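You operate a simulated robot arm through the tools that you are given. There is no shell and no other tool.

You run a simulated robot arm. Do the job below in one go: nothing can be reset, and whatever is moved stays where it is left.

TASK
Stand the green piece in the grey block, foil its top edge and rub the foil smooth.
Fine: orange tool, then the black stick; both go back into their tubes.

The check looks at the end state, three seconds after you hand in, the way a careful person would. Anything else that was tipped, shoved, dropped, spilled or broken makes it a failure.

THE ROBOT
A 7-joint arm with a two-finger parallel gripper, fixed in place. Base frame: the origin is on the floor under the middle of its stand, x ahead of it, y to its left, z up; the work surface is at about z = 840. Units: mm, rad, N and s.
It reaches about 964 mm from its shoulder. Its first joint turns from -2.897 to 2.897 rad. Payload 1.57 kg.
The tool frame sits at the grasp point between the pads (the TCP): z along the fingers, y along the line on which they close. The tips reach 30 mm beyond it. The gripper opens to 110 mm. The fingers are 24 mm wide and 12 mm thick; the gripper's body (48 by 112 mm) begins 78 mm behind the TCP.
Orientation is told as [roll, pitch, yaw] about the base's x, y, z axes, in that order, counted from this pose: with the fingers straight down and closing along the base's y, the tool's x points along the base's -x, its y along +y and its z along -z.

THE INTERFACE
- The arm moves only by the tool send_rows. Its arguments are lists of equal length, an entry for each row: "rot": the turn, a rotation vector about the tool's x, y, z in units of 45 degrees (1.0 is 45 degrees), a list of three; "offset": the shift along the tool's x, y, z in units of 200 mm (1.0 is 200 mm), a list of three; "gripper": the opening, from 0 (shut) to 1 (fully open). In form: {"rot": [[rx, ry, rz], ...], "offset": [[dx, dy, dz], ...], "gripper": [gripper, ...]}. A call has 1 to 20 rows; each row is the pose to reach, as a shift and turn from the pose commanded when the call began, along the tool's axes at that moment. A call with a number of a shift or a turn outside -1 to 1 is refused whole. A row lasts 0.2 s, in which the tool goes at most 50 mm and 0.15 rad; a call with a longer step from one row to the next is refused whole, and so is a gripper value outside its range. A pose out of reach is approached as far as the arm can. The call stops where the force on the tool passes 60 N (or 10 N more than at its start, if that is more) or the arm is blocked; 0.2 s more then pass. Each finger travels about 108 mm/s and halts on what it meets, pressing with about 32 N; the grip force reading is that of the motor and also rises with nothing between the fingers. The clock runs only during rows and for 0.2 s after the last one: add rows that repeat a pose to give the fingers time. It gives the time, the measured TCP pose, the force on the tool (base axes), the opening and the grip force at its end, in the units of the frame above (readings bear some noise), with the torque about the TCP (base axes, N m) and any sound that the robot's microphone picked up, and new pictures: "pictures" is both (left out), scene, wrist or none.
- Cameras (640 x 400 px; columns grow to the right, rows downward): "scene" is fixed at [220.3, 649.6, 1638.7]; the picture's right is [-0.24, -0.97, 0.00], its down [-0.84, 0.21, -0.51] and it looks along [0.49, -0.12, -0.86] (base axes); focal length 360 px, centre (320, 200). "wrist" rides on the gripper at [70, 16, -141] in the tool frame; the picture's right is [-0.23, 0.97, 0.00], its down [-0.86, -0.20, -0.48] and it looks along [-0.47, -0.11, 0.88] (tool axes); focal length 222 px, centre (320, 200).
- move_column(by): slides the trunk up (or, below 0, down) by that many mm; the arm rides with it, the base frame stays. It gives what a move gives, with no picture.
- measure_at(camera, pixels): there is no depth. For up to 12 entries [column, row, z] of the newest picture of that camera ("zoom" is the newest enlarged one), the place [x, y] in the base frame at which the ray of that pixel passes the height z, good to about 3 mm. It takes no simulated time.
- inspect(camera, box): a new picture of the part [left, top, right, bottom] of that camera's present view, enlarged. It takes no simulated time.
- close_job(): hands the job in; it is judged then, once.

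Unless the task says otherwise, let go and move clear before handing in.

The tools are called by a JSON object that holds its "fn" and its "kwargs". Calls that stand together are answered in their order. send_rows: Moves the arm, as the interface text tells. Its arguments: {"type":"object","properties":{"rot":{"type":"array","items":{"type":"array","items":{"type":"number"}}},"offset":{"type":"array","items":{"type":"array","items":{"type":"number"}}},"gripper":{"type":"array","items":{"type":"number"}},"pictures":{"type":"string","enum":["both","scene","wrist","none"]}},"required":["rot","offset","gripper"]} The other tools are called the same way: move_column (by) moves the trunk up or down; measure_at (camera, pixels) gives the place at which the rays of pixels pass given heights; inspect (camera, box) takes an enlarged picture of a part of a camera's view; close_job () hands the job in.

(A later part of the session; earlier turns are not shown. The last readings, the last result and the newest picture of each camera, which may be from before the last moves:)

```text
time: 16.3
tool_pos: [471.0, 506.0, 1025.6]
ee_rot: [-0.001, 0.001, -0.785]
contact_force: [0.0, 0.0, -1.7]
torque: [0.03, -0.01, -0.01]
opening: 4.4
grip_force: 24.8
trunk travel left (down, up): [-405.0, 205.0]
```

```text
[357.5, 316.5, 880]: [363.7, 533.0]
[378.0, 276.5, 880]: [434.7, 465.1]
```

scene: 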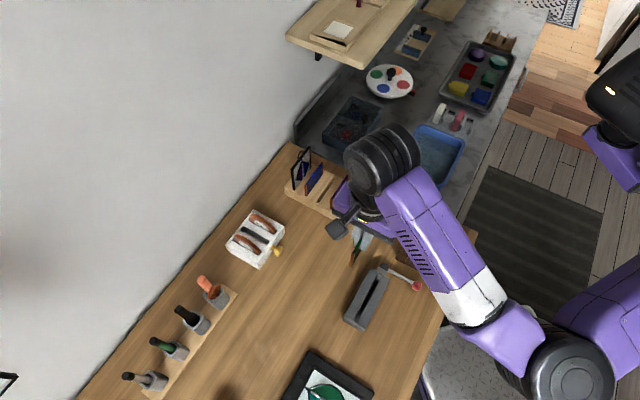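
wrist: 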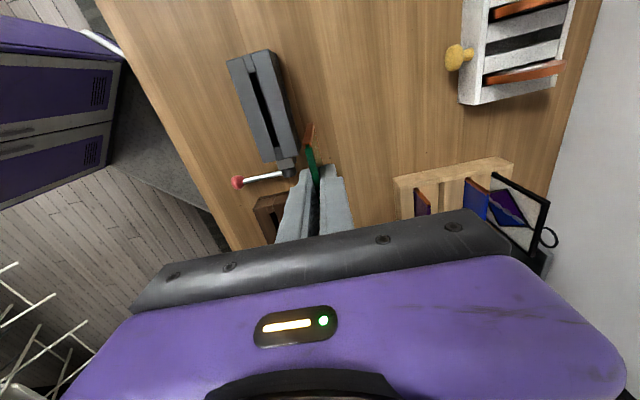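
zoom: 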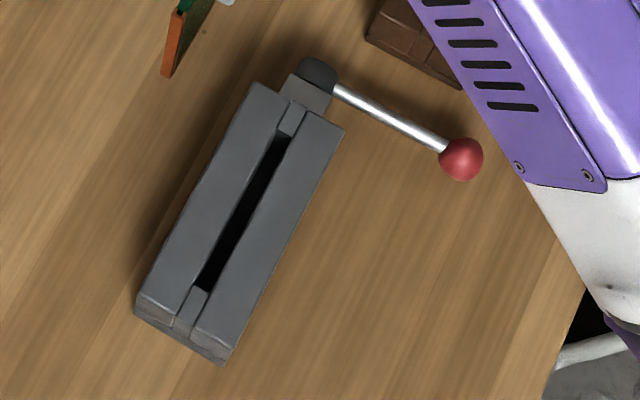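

The slot runs from (365,531) to (426,470), about 8 mm wide, at -45°. I'll place the piece right above it at a height of about 50 mm and check alignment.

{"fn": "send_rows", "kwargs": {"rot": [[0, 0, 0], [0, 0, 0], [0, 0, 0], [0, 0, 0]], "offset": [[0.1, -0.11, 0.05], [0.2, -0.23, 0.1], [0.247, -0.288, 0.125], [0.247, -0.288, 0.125]], "gripper": [0.0, 0.0, 0.0, 0.0]}}

{"fn": "inspect", "kwargs": {"camera": "wrist", "box": [260, 60, 380, 200]}}

{"fn": "inspect", "kwargs": {"camera": "scene", "box": [335, 240, 435, 340]}}

```text
time: 17.3
tool_pos: [395.7, 501.5, 1000.2]
ee_rot: [0.0, -0.001, -0.785]
contact_force: [-0.6, -0.1, -0.6]
torque: [0.0, -0.03, 0.0]
opening: 4.3
grip_force: 24.6
trunk travel left (down, up): [-405.0, 205.0]
```

scene: 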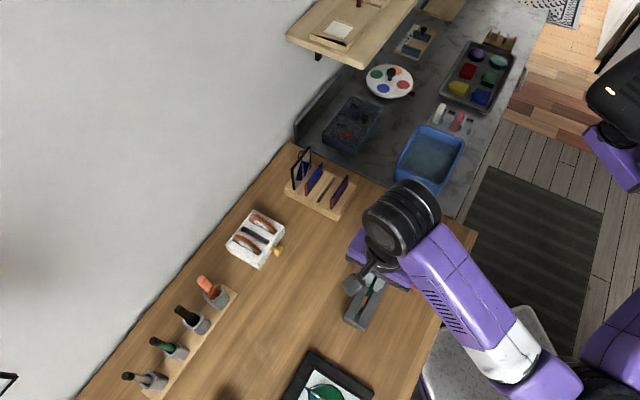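
wrist: 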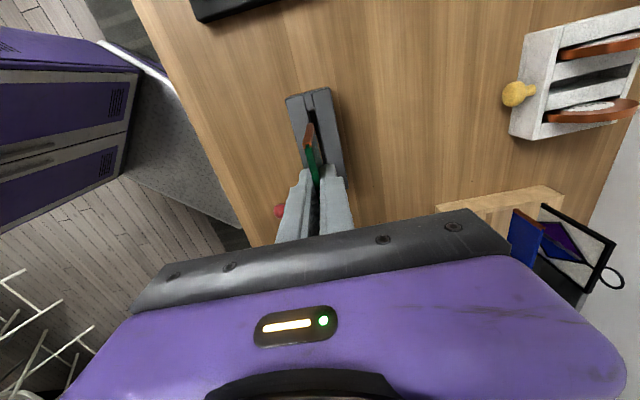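

```text
2.86 times, centred on (320, 130) of wrist
```

zoom: 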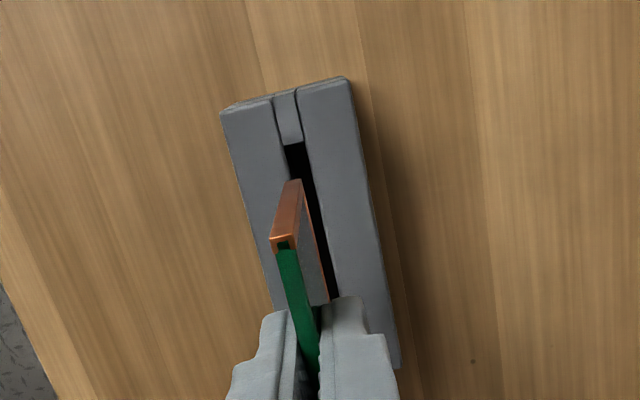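

```text
4.00 times, centred on (385, 290) of scene
```

zoom: 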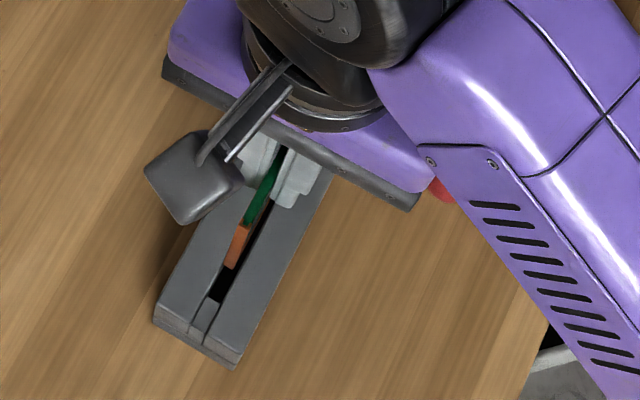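

{"fn": "measure_at", "kwargs": {"camera": "wrist", "pixels": [[310.5, 110.7, 880], [307.8, 111.5, 880], [313.7, 109.4, 880], [315.1, 112.5, 880], [326.3, 164, 880], [285.7, 99.2, 880], [329.8, 88, 880], [347.3, 187.8, 880], [309.5, 124, 933], [322.5, 164, 933]]}}

{"fn": "inspect", "kwargs": {"camera": "wrist", "box": [290, 80, 350, 120]}}

{"fn": "inspect", "kwargs": {"camera": "wrist", "box": [290, 115, 350, 175]}}

```text
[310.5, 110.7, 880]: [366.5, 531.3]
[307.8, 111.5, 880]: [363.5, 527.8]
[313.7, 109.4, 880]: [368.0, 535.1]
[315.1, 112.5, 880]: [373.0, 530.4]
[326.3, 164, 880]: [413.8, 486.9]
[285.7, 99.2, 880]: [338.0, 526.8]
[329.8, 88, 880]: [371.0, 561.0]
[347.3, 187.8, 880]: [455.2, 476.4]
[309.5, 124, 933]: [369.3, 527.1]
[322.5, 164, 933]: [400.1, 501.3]
```

```text
10.00 times, centred on (320, 100) of wrist
```

zoom: 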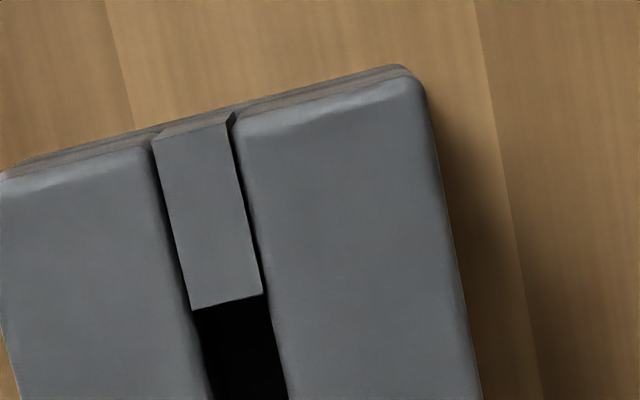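

```text
6.67 times, centred on (320, 145) of wrist
```

zoom: 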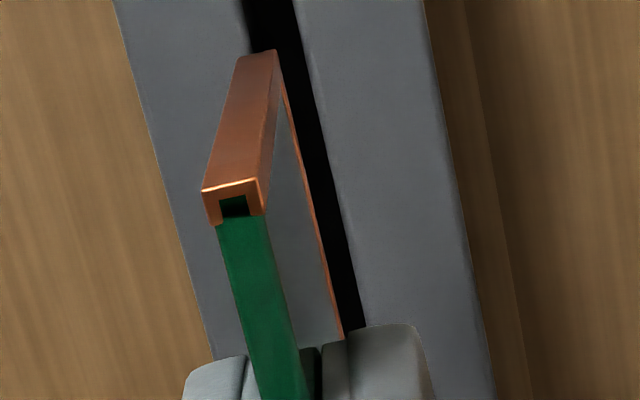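

{"fn": "measure_at", "kwargs": {"camera": "wrist", "pixels": [[309.3, 119.5, 880], [316.7, 119.5, 880], [307.5, 111, 880], [314.8, 111, 880], [326.7, 163.7, 880], [288.5, 97.5, 880], [330, 89, 880], [292.0, 120, 880], [337, 120, 880]]}}

{"fn": "measure_at", "kwargs": {"camera": "wrist", "pixels": [[308.2, 125, 932], [313.2, 123.2, 932], [323.3, 164, 932], [303, 145, 1005], [312, 143, 1005], [309.8, 170, 1005], [317.2, 170, 1005]]}}

```text
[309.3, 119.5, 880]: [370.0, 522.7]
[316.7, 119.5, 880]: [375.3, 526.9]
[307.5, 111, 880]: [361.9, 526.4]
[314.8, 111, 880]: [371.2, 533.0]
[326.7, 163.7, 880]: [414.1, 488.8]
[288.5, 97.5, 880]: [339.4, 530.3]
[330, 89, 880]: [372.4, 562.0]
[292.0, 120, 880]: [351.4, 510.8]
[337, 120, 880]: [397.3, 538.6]
```

```text
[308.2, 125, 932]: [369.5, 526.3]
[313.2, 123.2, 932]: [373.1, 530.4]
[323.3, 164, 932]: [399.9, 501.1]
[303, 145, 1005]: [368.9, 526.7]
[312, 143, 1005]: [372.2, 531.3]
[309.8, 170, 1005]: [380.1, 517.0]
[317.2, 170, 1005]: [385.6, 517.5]
```

The measurements scatter by 1–3 mm, so I'll repeat key pixels many times to average out the noise.

{"fn": "measure_at", "kwargs": {"camera": "wrist", "pixels": [[309.3, 119.5, 880], [309.3, 119.5, 880], [309.3, 119.5, 880], [309.3, 119.5, 880], [316.7, 119.5, 880], [316.7, 119.5, 880], [316.7, 119.5, 880], [316.7, 119.5, 880], [326.7, 163.7, 880], [326.7, 163.7, 880], [326.7, 163.7, 880], [326.7, 163.7, 880]]}}

{"fn": "measure_at", "kwargs": {"camera": "wrist", "pixels": [[308.2, 125, 932], [308.2, 125, 932], [308.2, 125, 932], [308.2, 125, 932], [313.2, 123.2, 932], [313.2, 123.2, 932], [313.2, 123.2, 932], [313.2, 123.2, 932], [323.3, 164, 932], [323.3, 164, 932], [323.3, 164, 932], [323.3, 164, 932]]}}

```text
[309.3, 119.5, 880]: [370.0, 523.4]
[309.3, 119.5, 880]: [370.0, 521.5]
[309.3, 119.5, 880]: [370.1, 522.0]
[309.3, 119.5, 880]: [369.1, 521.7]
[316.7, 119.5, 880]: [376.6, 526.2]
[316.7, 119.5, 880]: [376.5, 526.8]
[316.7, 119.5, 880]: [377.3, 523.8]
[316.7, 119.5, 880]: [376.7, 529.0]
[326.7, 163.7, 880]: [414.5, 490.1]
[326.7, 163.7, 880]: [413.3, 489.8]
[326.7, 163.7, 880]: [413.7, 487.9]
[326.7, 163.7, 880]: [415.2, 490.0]
```

```text
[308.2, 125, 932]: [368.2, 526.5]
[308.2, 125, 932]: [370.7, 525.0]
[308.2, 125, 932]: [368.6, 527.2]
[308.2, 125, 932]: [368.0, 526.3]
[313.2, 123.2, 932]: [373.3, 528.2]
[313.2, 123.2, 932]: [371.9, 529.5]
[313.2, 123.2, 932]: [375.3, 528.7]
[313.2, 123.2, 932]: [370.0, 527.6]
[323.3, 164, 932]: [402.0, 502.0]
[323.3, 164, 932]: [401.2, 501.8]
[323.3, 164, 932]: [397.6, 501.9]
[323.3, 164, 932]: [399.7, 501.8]
```

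Averaged: slot spans lateral 630.8–638.7 (centre 634.8), the piece's bottom spans 633.0–637.6 (centre 635.3), and it is centred lengthwise. I'll shift 0.5 mm and lower to just above the block.

{"fn": "send_rows", "kwargs": {"rot": [[0, 0, 0], [0, 0, 0], [0, 0, 0], [0, 0, 0]], "offset": [[0, -0.0025, 0.07], [0, -0.0025, 0.14], [0, -0.0025, 0.21], [0, -0.0025, 0.235]], "gripper": [0.0, 0.0, 0.0, 0.0]}}

{"fn": "inspect", "kwargs": {"camera": "wrist", "box": [270, 90, 370, 200]}}

{"fn": "inspect", "kwargs": {"camera": "scene", "box": [335, 250, 415, 340]}}

```text
time: 18.3
tool_pos: [396.8, 501.4, 952.7]
ee_rot: [0.001, -0.001, -0.783]
contact_force: [-0.8, 0.1, -1.0]
torque: [-0.01, -0.03, -0.02]
opening: 3.9
grip_force: 25.0
trunk travel left (down, up): [-405.0, 205.0]
```

scene: 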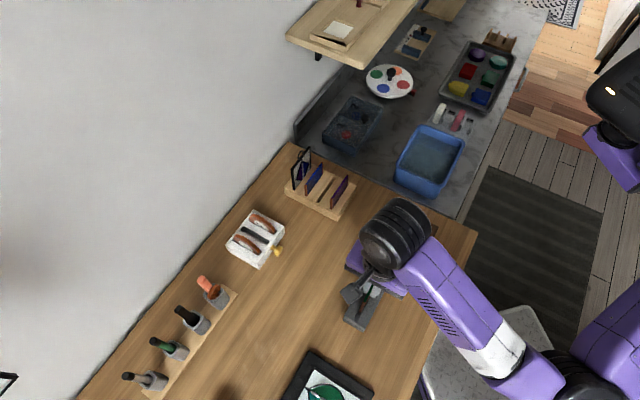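
wrist: 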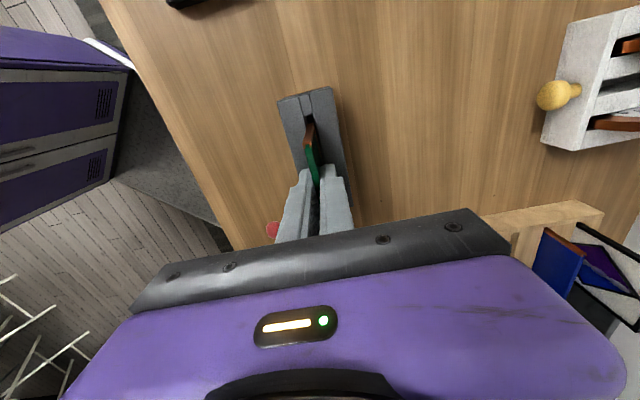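

```text
3.64 times, centred on (320, 145) of wrist
```

zoom: 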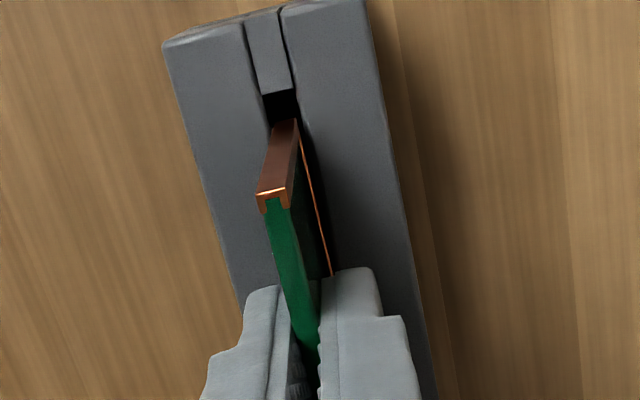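

```text
4.44 times, centred on (375, 295) of scene
```

zoom: 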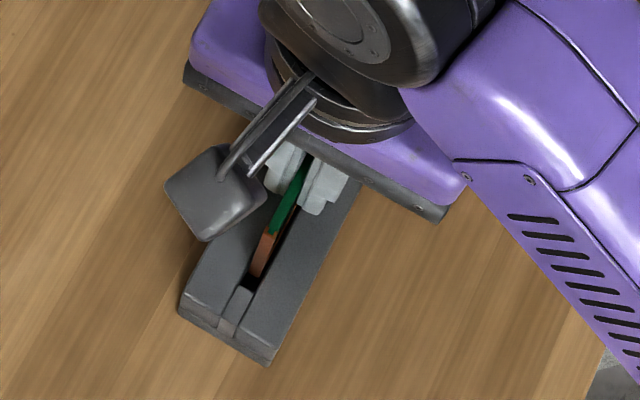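

{"fn": "inspect", "kwargs": {"camera": "wrist", "box": [330, 110, 350, 130]}}

{"fn": "inspect", "kwargs": {"camera": "wrist", "box": [325, 130, 385, 170]}}

{"fn": "inspect", "kwargs": {"camera": "wrist", "box": [290, 105, 340, 170]}}

```text
16.00 times, centred on (340, 120) of wrist
```

zoom: 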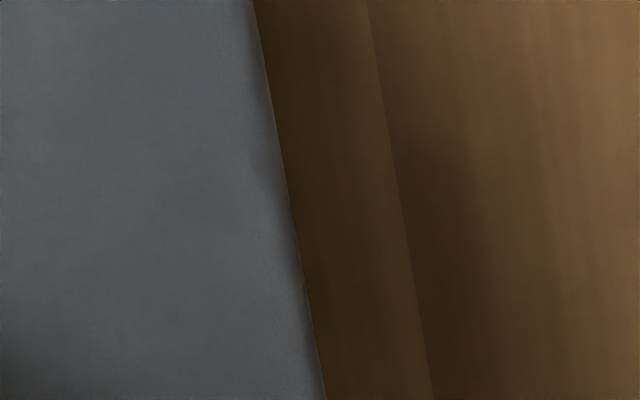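

```text
10.00 times, centred on (355, 150) of wrist
```

zoom: 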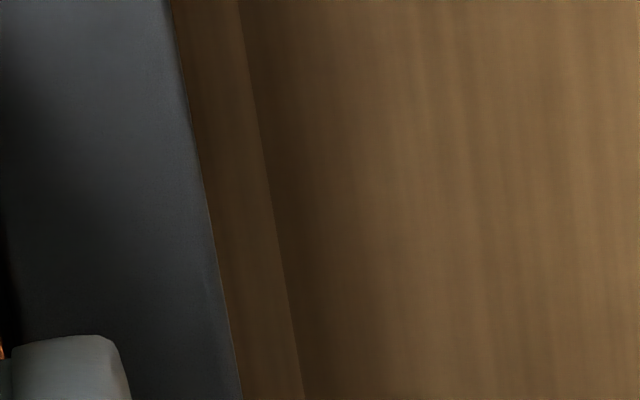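

```text
6.15 times, centred on (315, 138) of wrist
```

zoom: 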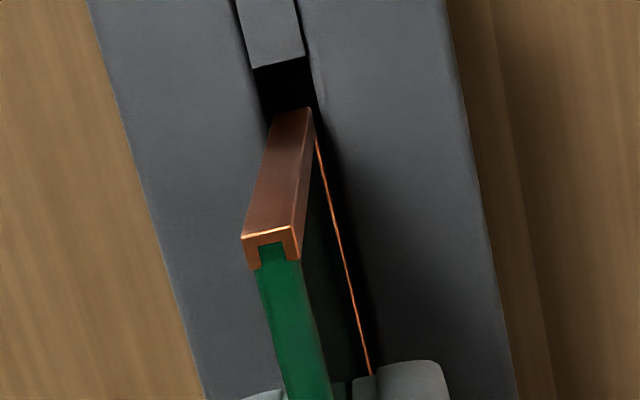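

The piece's lower corner sits inside the slot opening with about 1 mm clear on each side (zoom 267–275 left, 312–318 right). I'm descending slowly in small steps while watching force.

{"fn": "send_rows", "kwargs": {"rot": [[0, 0, 0], [0, 0, 0], [0, 0, 0], [0, 0, 0], [0, 0, 0]], "offset": [[0, 0, 0.02], [0, 0, 0.04], [0, 0, 0.055], [0, 0, 0.07], [0, 0, 0.08]], "gripper": [0.0, 0.0, 0.0, 0.0, 0.0]}}

{"fn": "inspect", "kwargs": {"camera": "wrist", "box": [270, 90, 370, 200]}}

```text
time: 19.5
tool_pos: [396.6, 499.7, 936.9]
ee_rot: [0.001, 0.001, -0.785]
contact_force: [-2.1, 1.7, 11.4]
torque: [-0.34, -0.28, 0.01]
opening: 4.6
grip_force: 25.5
trunk travel left (down, up): [-405.0, 205.0]
```

scene: 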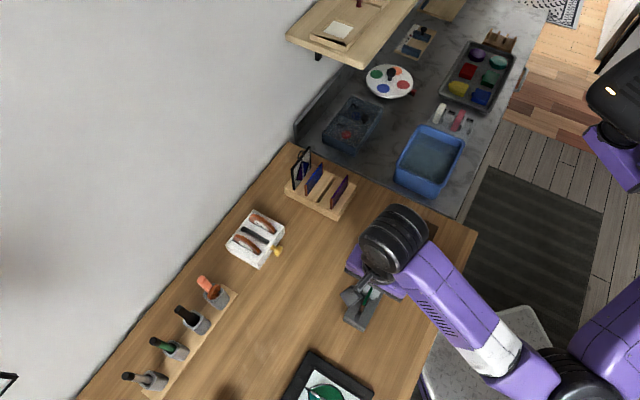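
wrist: 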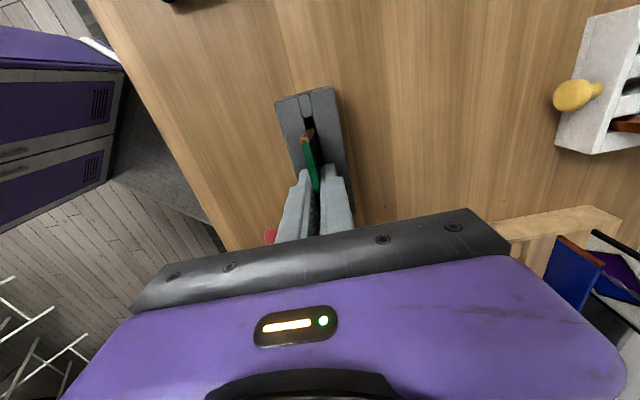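

```text
3.64 times, centred on (320, 145) of wrist
```

zoom: 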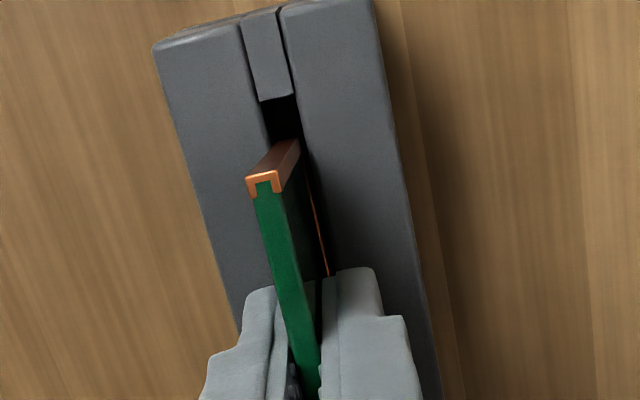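

At z=937 I read 11.4 N upward with torque placing the contact about 39 mm toward the lever end, so the lever-end corner is touching something. I'll lift 6 mm, shift 3.5 mm away from the lever end and try again gently.

{"fn": "send_rows", "kwargs": {"rot": [[0, 0, 0], [0, 0, 0], [0, 0, 0], [0, 0, 0], [0, 0, 0], [0, 0, 0]], "offset": [[0, 0, -0.03], [0.0175, 0, -0.03], [0.0175, 0, -0.015], [0.0175, 0, -0.005], [0.0175, 0, 0.0], [0.0175, 0, 0.0]], "gripper": [0.0, 0.0, 0.0, 0.0, 0.0, 0.0]}}

{"fn": "inspect", "kwargs": {"camera": "wrist", "box": [270, 90, 370, 200]}}

```text
time: 20.9
tool_pos: [395.3, 503.5, 937.0]
ee_rot: [0.001, -0.001, -0.786]
contact_force: [-0.3, 0.3, -0.6]
torque: [-0.06, 0.01, 0.05]
opening: 4.5
grip_force: 25.2
trunk travel left (down, up): [-405.0, 205.0]
```

scene: 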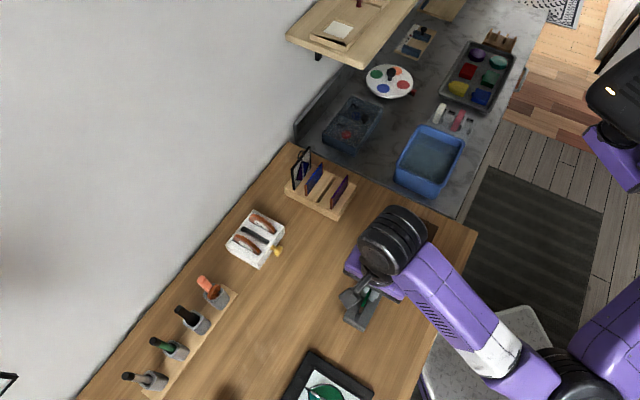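
wrist: 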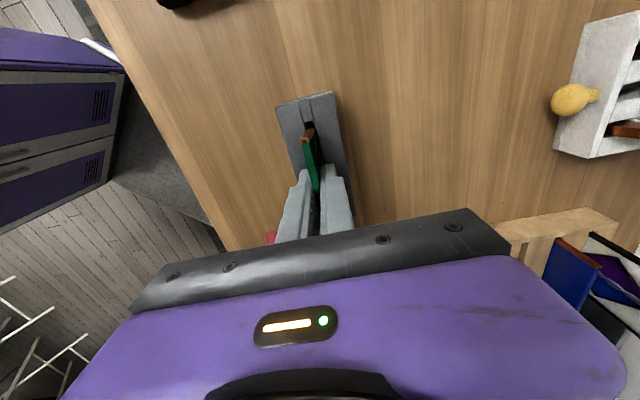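

```text
3.64 times, centred on (320, 145) of wrist
```

zoom: 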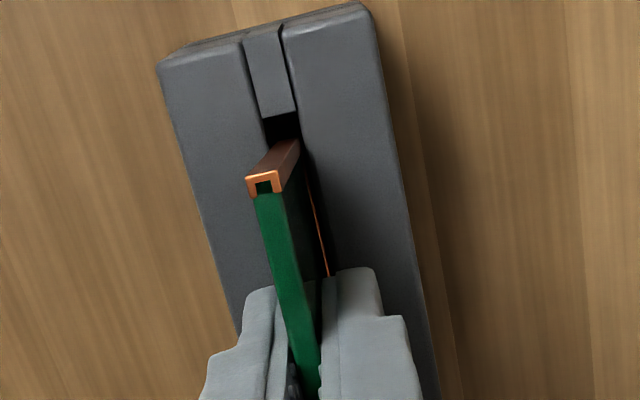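

No force now at the same height, so the piece cleared the lever-end filler. I'll continue down in 3 mm steps.

{"fn": "send_rows", "kwargs": {"rot": [[0, 0, 0], [0, 0, 0], [0, 0, 0]], "offset": [[0, 0, 0.015], [0, 0, 0.03], [0, 0, 0.04]], "gripper": [0.0, 0.0, 0.0], "pictures": "wrist"}}

{"fn": "inspect", "kwargs": {"camera": "wrist", "box": [270, 90, 370, 200]}}

```text
time: 21.7
tool_pos: [394.1, 504.7, 930.2]
ee_rot: [0.0, 0.001, -0.783]
contact_force: [-5.4, 2.6, 11.5]
torque: [-0.32, -0.11, -0.12]
opening: 4.6
grip_force: 25.4
trunk travel left (down, up): [-405.0, 205.0]
```

wrist: 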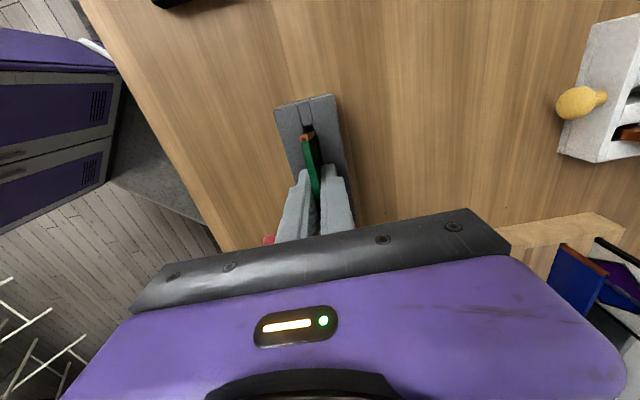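

```text
3.64 times, centred on (320, 145) of wrist
```

zoom: 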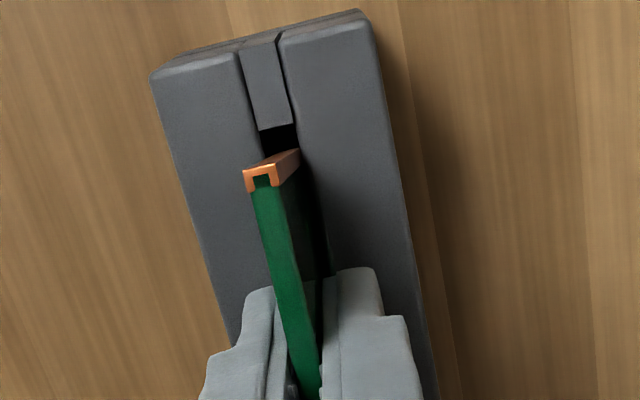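

Again lever-end contact (force pushes toward the near end), and there is still about 6 mm of gap at the near end of the slot. I'll raise 4 mm, shift another 3 mm toward the near end, then lower again.

{"fn": "send_rows", "kwargs": {"rot": [[0, 0, 0], [0, 0, 0], [0, 0, 0], [0, 0, 0], [0, 0, 0]], "offset": [[0, 0, -0.02], [0.015, 0, -0.02], [0.015, 0, -0.005], [0.015, 0, 0.005], [0.015, 0, 0.01]], "gripper": [0.0, 0.0, 0.0, 0.0, 0.0], "pictures": "wrist"}}

{"fn": "inspect", "kwargs": {"camera": "wrist", "box": [270, 90, 370, 200]}}

```text
time: 22.9
tool_pos: [392.8, 505.4, 928.2]
ee_rot: [0.0, 0.0, -0.786]
contact_force: [0.2, 0.2, -1.3]
torque: [0.0, -0.01, 0.01]
opening: 4.0
grip_force: 25.7
trunk travel left (down, up): [-405.0, 205.0]
```

wrist: 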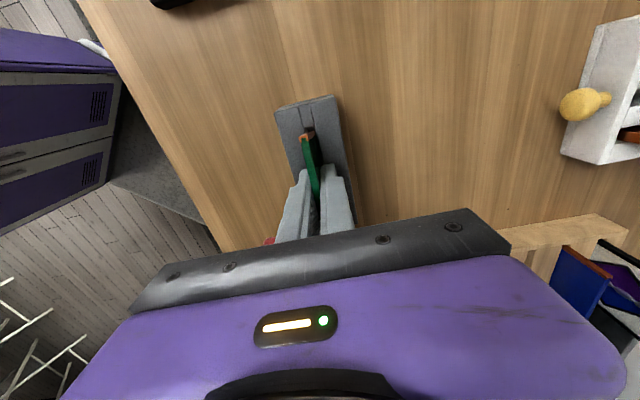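

```text
3.64 times, centred on (320, 145) of wrist
```

zoom: 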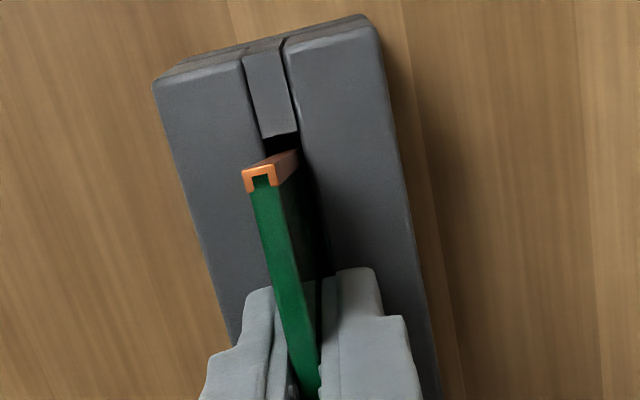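

No contact now at z=928, with the near-end gap still about 3.5 mm. I'm continuing downward in small steps.

{"fn": "send_rows", "kwargs": {"rot": [[0, 0, 0], [0, 0, 0], [0, 0, 0], [0, 0, 0]], "offset": [[0, 0, 0.012], [0, 0, 0.024], [0, 0, 0.034], [0, 0, 0.04]], "gripper": [0.0, 0.0, 0.0, 0.0], "pictures": "wrist"}}

{"fn": "inspect", "kwargs": {"camera": "wrist", "box": [270, 90, 370, 200]}}

```text
time: 23.9
tool_pos: [393.2, 503.5, 918.3]
ee_rot: [0.001, 0.0, -0.787]
contact_force: [1.2, -0.3, -0.7]
torque: [0.01, 0.0, 0.01]
opening: 4.7
grip_force: 24.3
trunk travel left (down, up): [-405.0, 205.0]
```

wrist: 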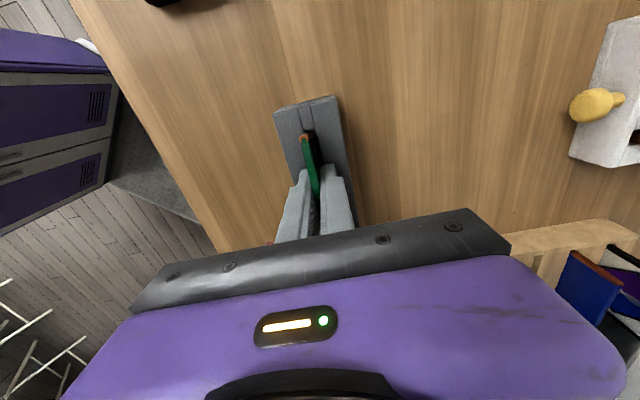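

```text
3.64 times, centred on (320, 145) of wrist
```

zoom: 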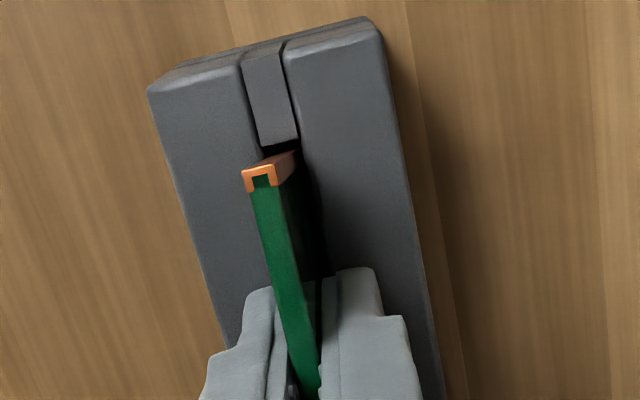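

Still no floor contact at z=918 (tips at 888, block top 880). I'll take two more small steps down.

{"fn": "send_rows", "kwargs": {"rot": [[0, 0, 0], [0, 0, 0]], "offset": [[0, 0, 0.009], [0, 0, 0.017]], "gripper": [0.0, 0.0]}}

{"fn": "inspect", "kwargs": {"camera": "scene", "box": [335, 250, 415, 340]}}

{"fn": "inspect", "kwargs": {"camera": "wrist", "box": [290, 115, 340, 190]}}

```text
time: 24.5
tool_pos: [391.8, 505.0, 916.2]
ee_rot: [-0.001, 0.0, -0.786]
contact_force: [0.4, -1.4, 3.6]
torque: [0.03, 0.04, 0.04]
opening: 4.5
grip_force: 24.8
trunk travel left (down, up): [-405.0, 205.0]
```

scene: 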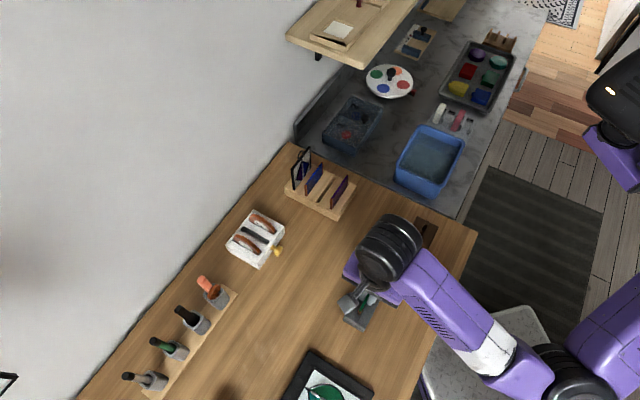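
wrist: 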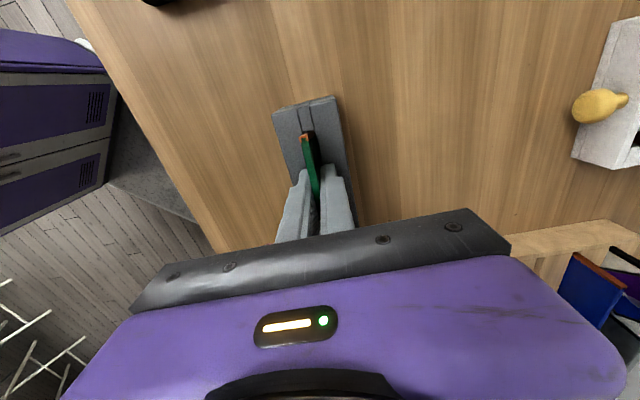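

```text
4.44 times, centred on (375, 295) of scene
```

zoom: 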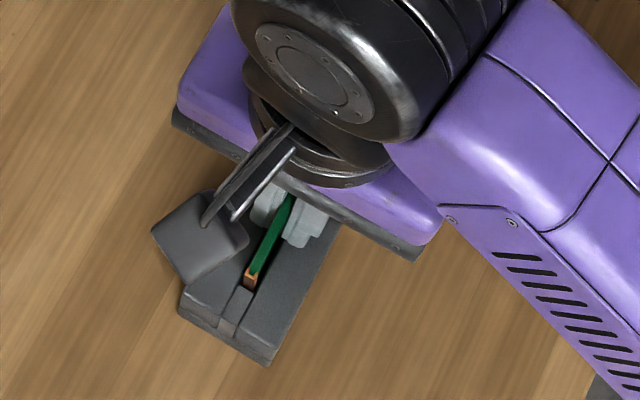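

```text
5.33 times, centred on (315, 152) of wrist
```

zoom: 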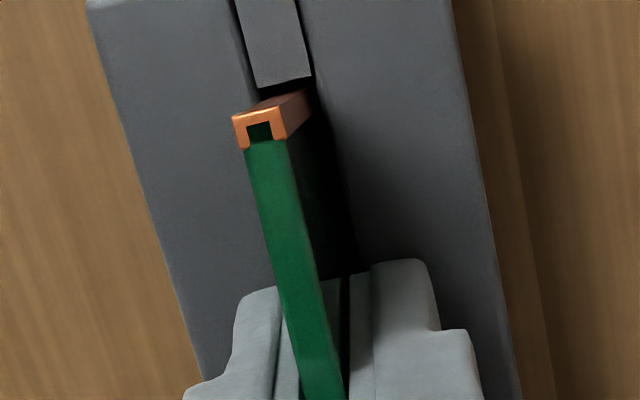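

Force rose to 3.6 N at z=916 with almost no torque, which suggests the piece is meeting the slot floor. One more small press will confirm it.

{"fn": "send_rows", "kwargs": {"rot": [[0, 0, 0], [0, 0, 0]], "offset": [[0, 0, 0.006], [0, 0, 0.006]], "gripper": [0.0, 0.0], "pictures": "wrist"}}

```text
time: 25.1
tool_pos: [393.1, 505.5, 914.7]
ee_rot: [0.0, 0.0, -0.784]
contact_force: [1.5, -2.0, 13.2]
torque: [0.19, 0.19, 0.01]
opening: 4.3
grip_force: 25.8
trunk travel left (down, up): [-405.0, 205.0]
```

wrist: 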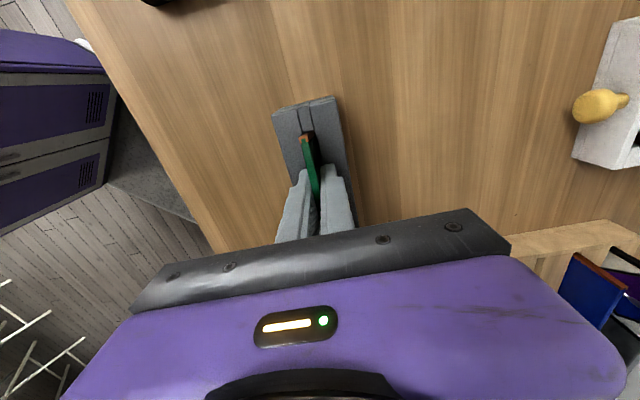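

13 N with the load on the near-end side: the piece is on the slot floor. I'm opening the fingers a little to let it settle.

{"fn": "send_rows", "kwargs": {"rot": [[0, 0, 0], [0, 0, 0], [0, 0, 0]], "offset": [[0, 0, -0.005], [0, 0, -0.005], [0, 0, -0.005]], "gripper": [0.1, 0.2, 0.2]}}

{"fn": "inspect", "kwargs": {"camera": "wrist", "box": [270, 100, 370, 215]}}

{"fn": "inspect", "kwargs": {"camera": "scene", "box": [335, 250, 415, 340]}}

```text
time: 25.9
tool_pos: [393.3, 505.0, 917.5]
ee_rot: [0.0, 0.0, -0.785]
contact_force: [-0.4, -0.2, -0.2]
torque: [-0.01, 0.01, -0.03]
opening: 22.1
grip_force: 0.1
trunk travel left (down, up): [-405.0, 205.0]
```

scene: 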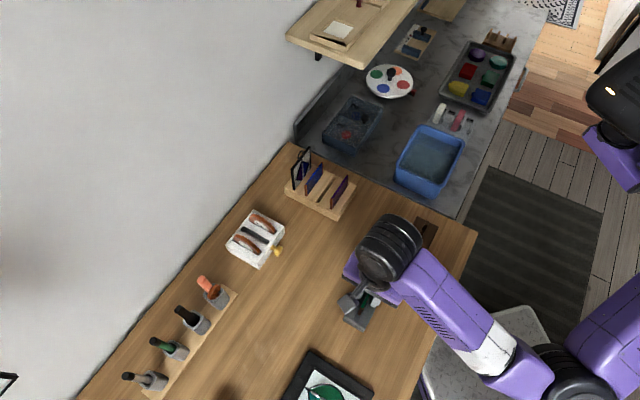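
wrist: 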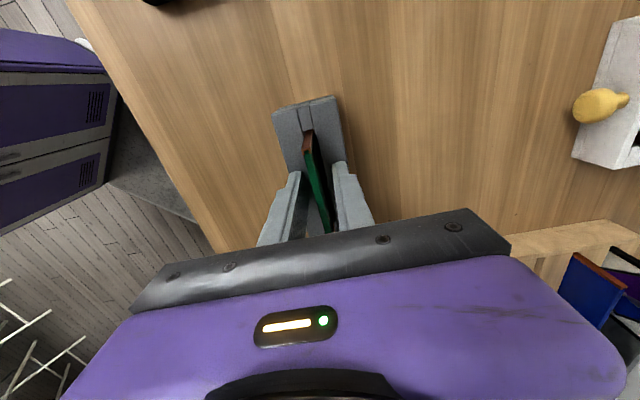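

```text
3.48 times, centred on (320, 158) of wrist
```

zoom: 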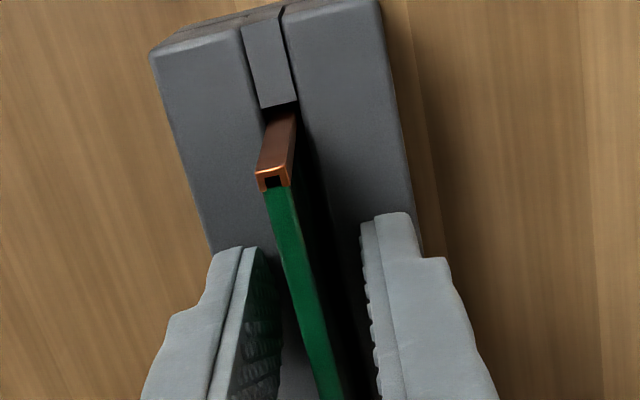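

```text
4.44 times, centred on (375, 295) of scene
```

zoom: 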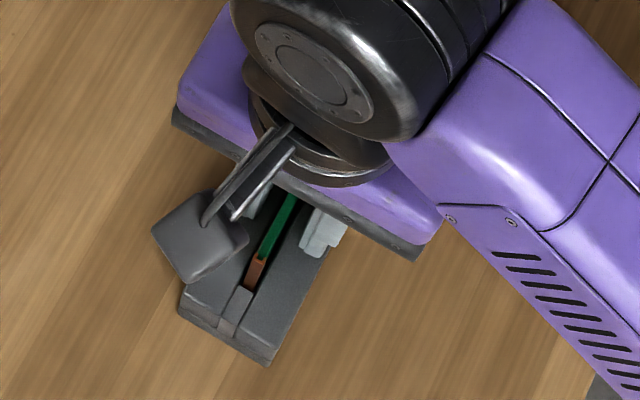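

The piece stands in the slot between the open fingers. I'm retracting straight up to view it.

{"fn": "send_rows", "kwargs": {"rot": [[0, 0, 0], [0, 0, 0], [0, 0, 0], [0, 0, 0], [0, 0, 0], [0, 0, 0]], "offset": [[0, 0, -0.07], [0, 0, -0.15], [0, 0, -0.3], [-0.1, 0.0, -0.45], [-0.2, 0, -0.6], [-0.3, 0, -0.65]], "gripper": [0.22, 0.22, 0.22, 0.22, 0.22, 0.22]}}

{"fn": "inspect", "kwargs": {"camera": "wrist", "box": [240, 40, 360, 180]}}

```text
time: 27.3
tool_pos: [432.2, 462.8, 1045.0]
ee_rot: [0.0, 0.0, -0.786]
contact_force: [0.6, 0.1, -0.3]
torque: [-0.01, -0.02, -0.02]
opening: 24.3
grip_force: 0.0
trunk travel left (down, up): [-405.0, 205.0]
```

scene: 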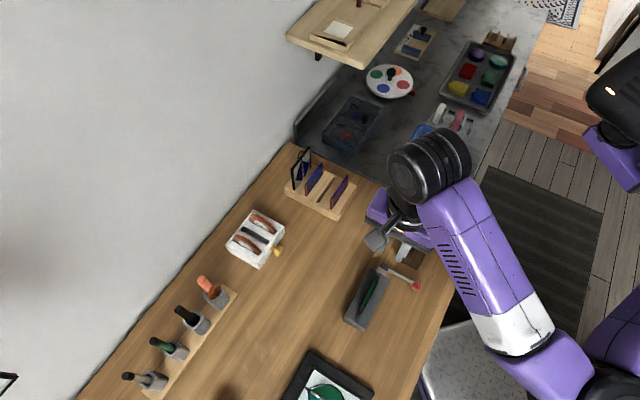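
wrist: 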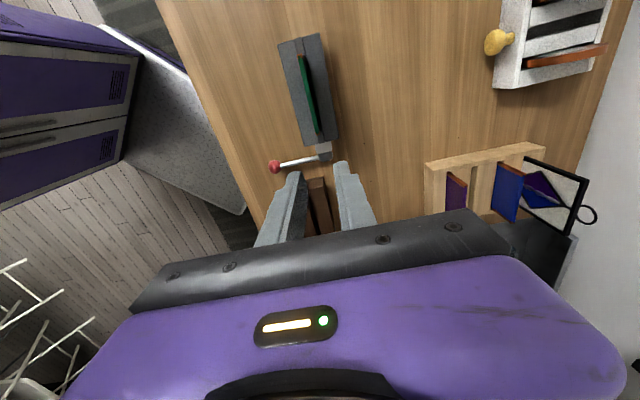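

```text
2.86 times, centred on (300, 110) of wrist
```

zoom: 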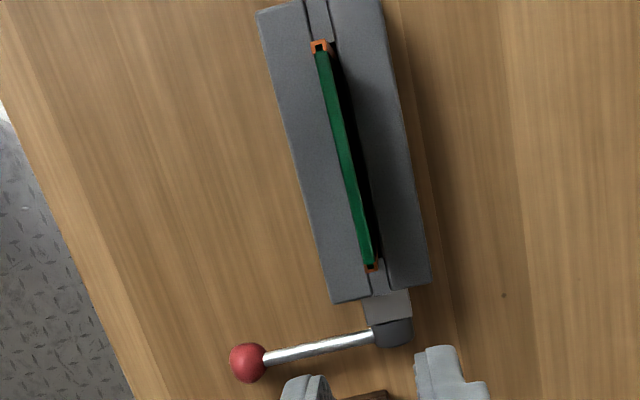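

The green piece stands in the grey block's slot. Now I'll study the lever hub to see how it turns.

{"fn": "inspect", "kwargs": {"camera": "wrist", "box": [262, 125, 342, 180]}}

{"fn": "inspect", "kwargs": {"camera": "scene", "box": [360, 255, 430, 300]}}

{"fn": "inspect", "kwargs": {"camera": "scene", "box": [335, 255, 405, 335]}}

```text
7.27 times, centred on (302, 152) of wrist
```

zoom: 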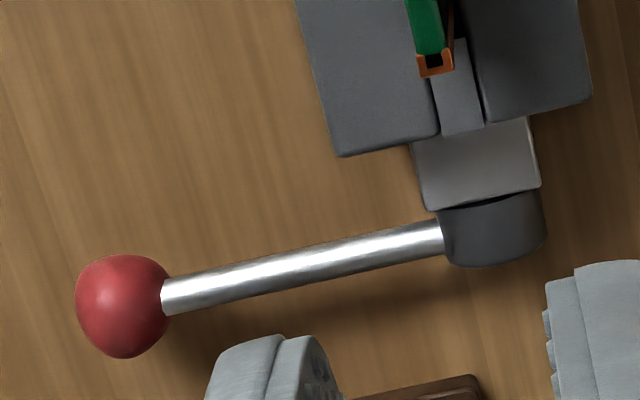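

```text
8.89 times, centred on (395, 278) of scene
```

zoom: 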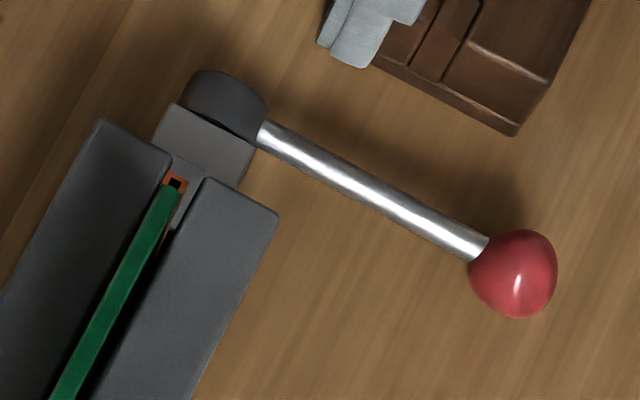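

```text
5.00 times, centred on (370, 295) of scene
```

zoom: 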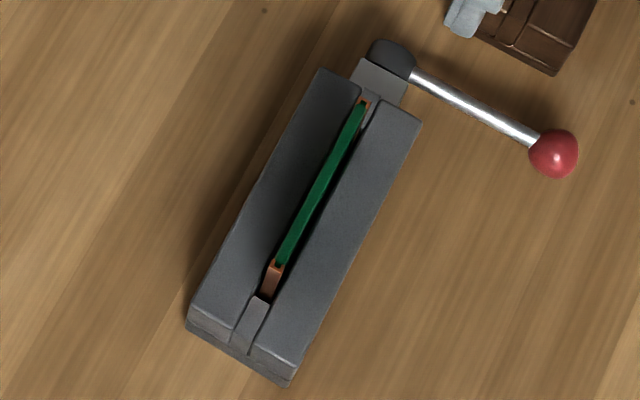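

The hub looks like a horizontal cylinder along the slot axis, so the lever should swing upward. I'll pin down the knob position by repeated measurements before going near it.

{"fn": "measure_at", "kwargs": {"camera": "wrist", "pixels": [[274.9, 166.6, 850], [274.9, 166.6, 850], [274.9, 166.6, 850], [274.9, 166.6, 850], [274.9, 166.6, 850], [274.9, 166.6, 850], [274.9, 166.6, 880], [274.9, 166.6, 880], [274.9, 166.6, 880], [274.9, 166.6, 880], [274.9, 166.6, 880], [274.9, 166.6, 880]]}}

{"fn": "measure_at", "kwargs": {"camera": "scene", "pixels": [[416.7, 286.2, 850], [416.7, 286.2, 850], [416.7, 286.2, 850], [416.7, 286.2, 850], [416.7, 286.2, 850], [416.7, 286.2, 850], [416.7, 286.2, 880], [416.7, 286.2, 880], [416.7, 286.2, 880], [416.7, 286.2, 880], [416.7, 286.2, 880], [416.7, 286.2, 880]]}}

```text
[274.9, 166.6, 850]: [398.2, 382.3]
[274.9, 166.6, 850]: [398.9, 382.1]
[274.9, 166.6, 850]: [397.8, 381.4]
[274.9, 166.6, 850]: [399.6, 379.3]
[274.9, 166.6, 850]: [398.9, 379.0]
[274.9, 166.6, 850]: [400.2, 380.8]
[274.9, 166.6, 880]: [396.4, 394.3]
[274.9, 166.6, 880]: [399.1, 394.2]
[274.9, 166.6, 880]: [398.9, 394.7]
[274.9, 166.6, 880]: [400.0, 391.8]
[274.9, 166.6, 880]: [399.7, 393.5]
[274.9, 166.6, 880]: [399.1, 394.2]
```

```text
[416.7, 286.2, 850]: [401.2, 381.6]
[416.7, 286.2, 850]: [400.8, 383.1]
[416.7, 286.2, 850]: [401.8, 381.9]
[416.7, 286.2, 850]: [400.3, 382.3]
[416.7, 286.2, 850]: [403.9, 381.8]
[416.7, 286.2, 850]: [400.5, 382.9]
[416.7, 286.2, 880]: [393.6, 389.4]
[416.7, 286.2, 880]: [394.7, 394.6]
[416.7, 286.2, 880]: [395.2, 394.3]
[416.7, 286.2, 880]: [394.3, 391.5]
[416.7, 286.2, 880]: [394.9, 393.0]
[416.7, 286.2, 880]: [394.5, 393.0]
```

Both views agree: knob centre (399,386,861), lever about 80 mm long. I'll yaw the gripper to +45° so it closes along the lever's turning axis, and hover over the knob.

{"fn": "send_rows", "kwargs": {"rot": [[0, 0, -0.17], [0, 0, -0.34], [0, 0, -0.51], [0, 0, -0.68], [0, 0, -0.85], [0, 0, -1.0]], "offset": [[-0.025, -0.065, 0], [-0.05, -0.13, 0], [-0.08, -0.2, 0], [-0.11, -0.27, 0], [-0.13, -0.33, 0], [-0.155, -0.39, 0]], "gripper": [0.3, 0.3, 0.3, 0.3, 0.3, 0.3], "pictures": "none"}}

{"fn": "send_rows", "kwargs": {"rot": [[0, 0, -0.17], [0, 0, -0.34], [0, 0, -0.51], [0, 0, -0.68], [0, 0, -0.85], [0, 0, -1.0]], "offset": [[0, 0, 0.05], [0, 0, 0.1], [0, 0, 0.15], [0, 0, 0.2], [0, 0, 0.25], [0, 0, 0.3]], "gripper": [0.3, 0.3, 0.3, 0.3, 0.3, 0.3]}}

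```text
time: 28.7
tool_pos: [403.3, 385.3, 1046.4]
ee_rot: [0.001, 0.001, 0.003]
contact_force: [-0.1, -0.3, 0.1]
torque: [0.0, 0.02, -0.03]
opening: 33.2
grip_force: 0.1
trunk travel left (down, up): [-405.0, 205.0]
```

```text
time: 30.1
tool_pos: [402.3, 384.0, 985.8]
ee_rot: [0.0, 0.0, 0.787]
contact_force: [0.3, -0.1, -0.3]
torque: [-0.02, 0.02, 0.0]
opening: 33.1
grip_force: 0.1
trunk travel left (down, up): [-405.0, 205.0]
```

scene: 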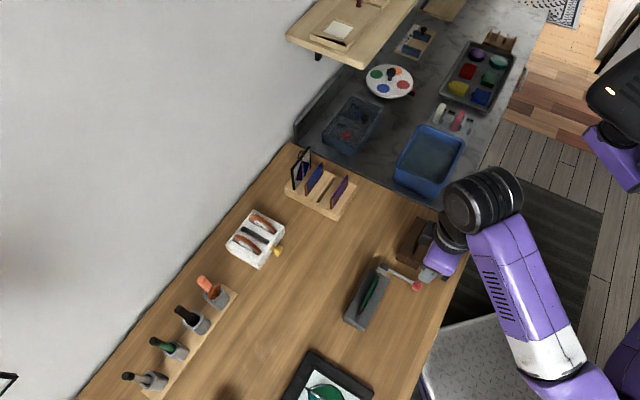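
wrist: 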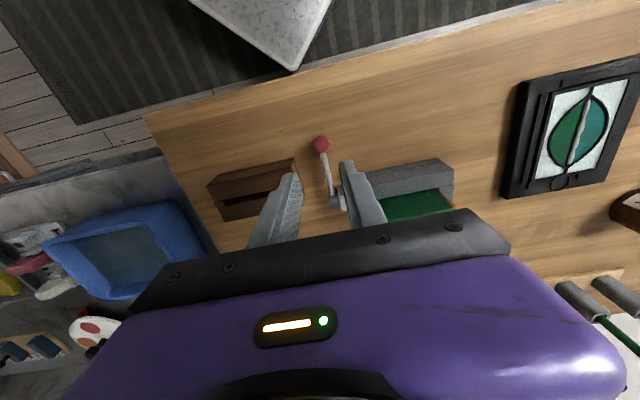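

{"fn": "inspect", "kwargs": {"camera": "wrist", "box": [290, 120, 370, 220]}}

{"fn": "inspect", "kwargs": {"camera": "wrist", "box": [330, 140, 470, 230]}}

```text
4.00 times, centred on (330, 170) of wrist
```

zoom: 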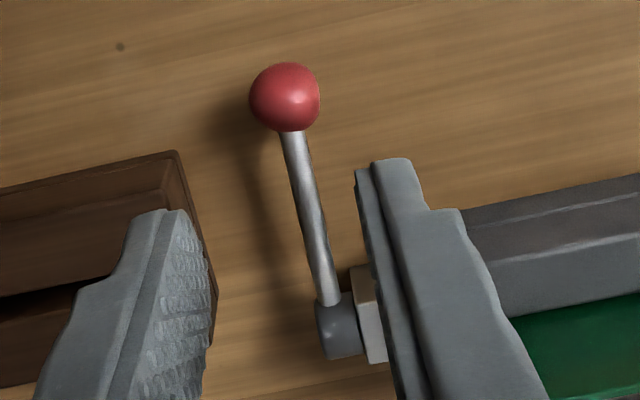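

```text
4.44 times, centred on (400, 185) of wrist
```

zoom: 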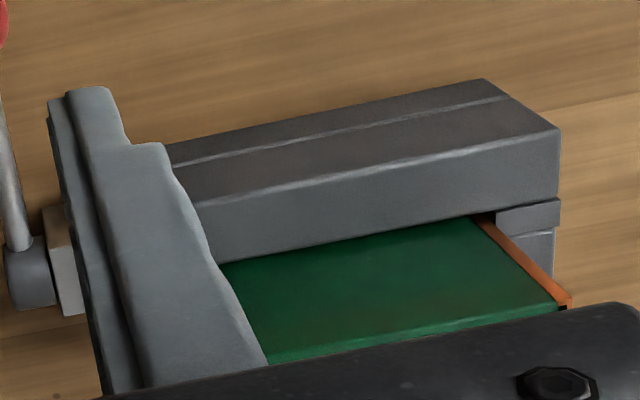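

The hub's axis is clearly horizontal along the slot, so lifting the knob should turn it. I'm descending over the knob with the fingers open 33 mm.

{"fn": "send_rows", "kwargs": {"rot": [[0, 0, 0], [0, 0, 0], [0, 0, 0], [0, 0, 0]], "offset": [[0.0055, 0.0185, 0.15], [0.0055, 0.0185, 0.3], [0.0055, 0.0185, 0.45], [0.0055, 0.0185, 0.54]], "gripper": [0.3, 0.3, 0.3, 0.3], "pictures": "wrist"}}

{"fn": "inspect", "kwargs": {"camera": "wrist", "box": [270, 120, 400, 220]}}

```text
time: 31.1
tool_pos: [397.3, 385.1, 877.0]
ee_rot: [-0.001, 0.001, 0.786]
contact_force: [0.3, -0.2, 0.1]
torque: [-0.01, -0.01, -0.04]
opening: 33.0
grip_force: 0.1
trunk travel left (down, up): [-405.0, 205.0]
```

wrist: 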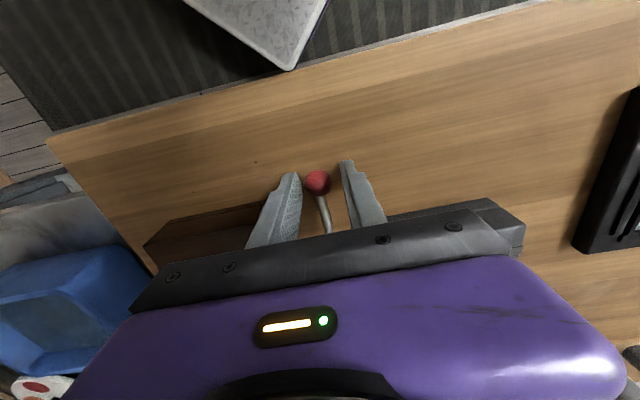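

```text
4.00 times, centred on (335, 170) of wrist
```

zoom: 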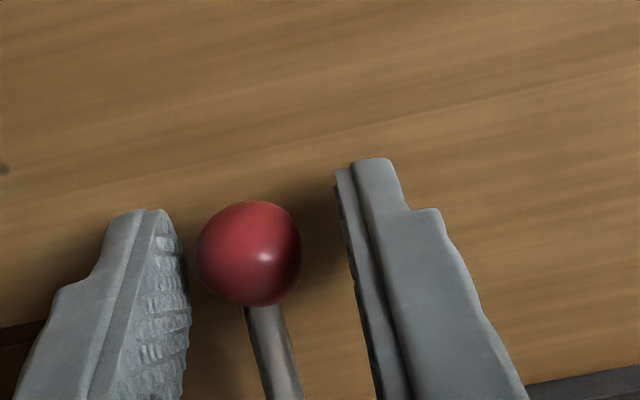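

The knob is between the fingers but about 3 mm left of centre. I'll centre it and close on it.

{"fn": "send_rows", "kwargs": {"rot": [[0, 0, 0], [0, 0, 0], [0, 0, 0], [0, 0, 0], [0, 0, 0]], "offset": [[0, -0.016, 0], [0, -0.016, 0], [0, -0.016, 0], [0, -0.016, 0], [0, -0.016, 0]], "gripper": [0.3, 0.22, 0.1, 0.1, 0.1], "pictures": "wrist"}}

{"fn": "inspect", "kwargs": {"camera": "wrist", "box": [270, 120, 400, 220]}}

```text
time: 32.3
tool_pos: [399.5, 385.7, 878.9]
ee_rot: [-0.001, 0.001, 0.788]
contact_force: [-4.7, 5.5, -2.6]
torque: [0.02, 0.29, 0.01]
opening: 20.7
grip_force: 34.3
trunk travel left (down, up): [-405.0, 205.0]
```

wrist: 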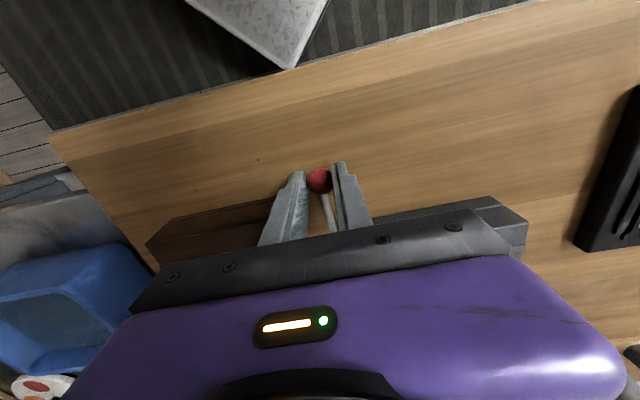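

```text
4.00 times, centred on (335, 170) of wrist
```

zoom: 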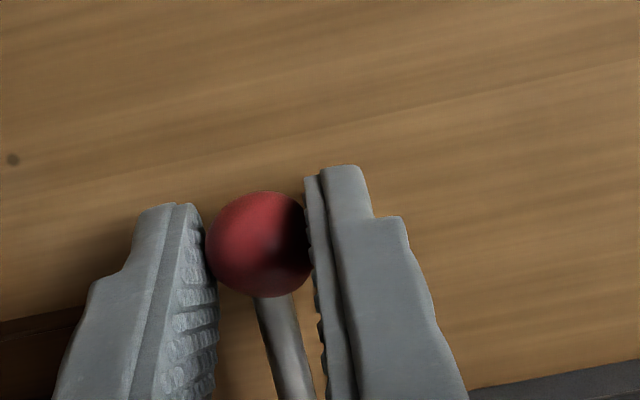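

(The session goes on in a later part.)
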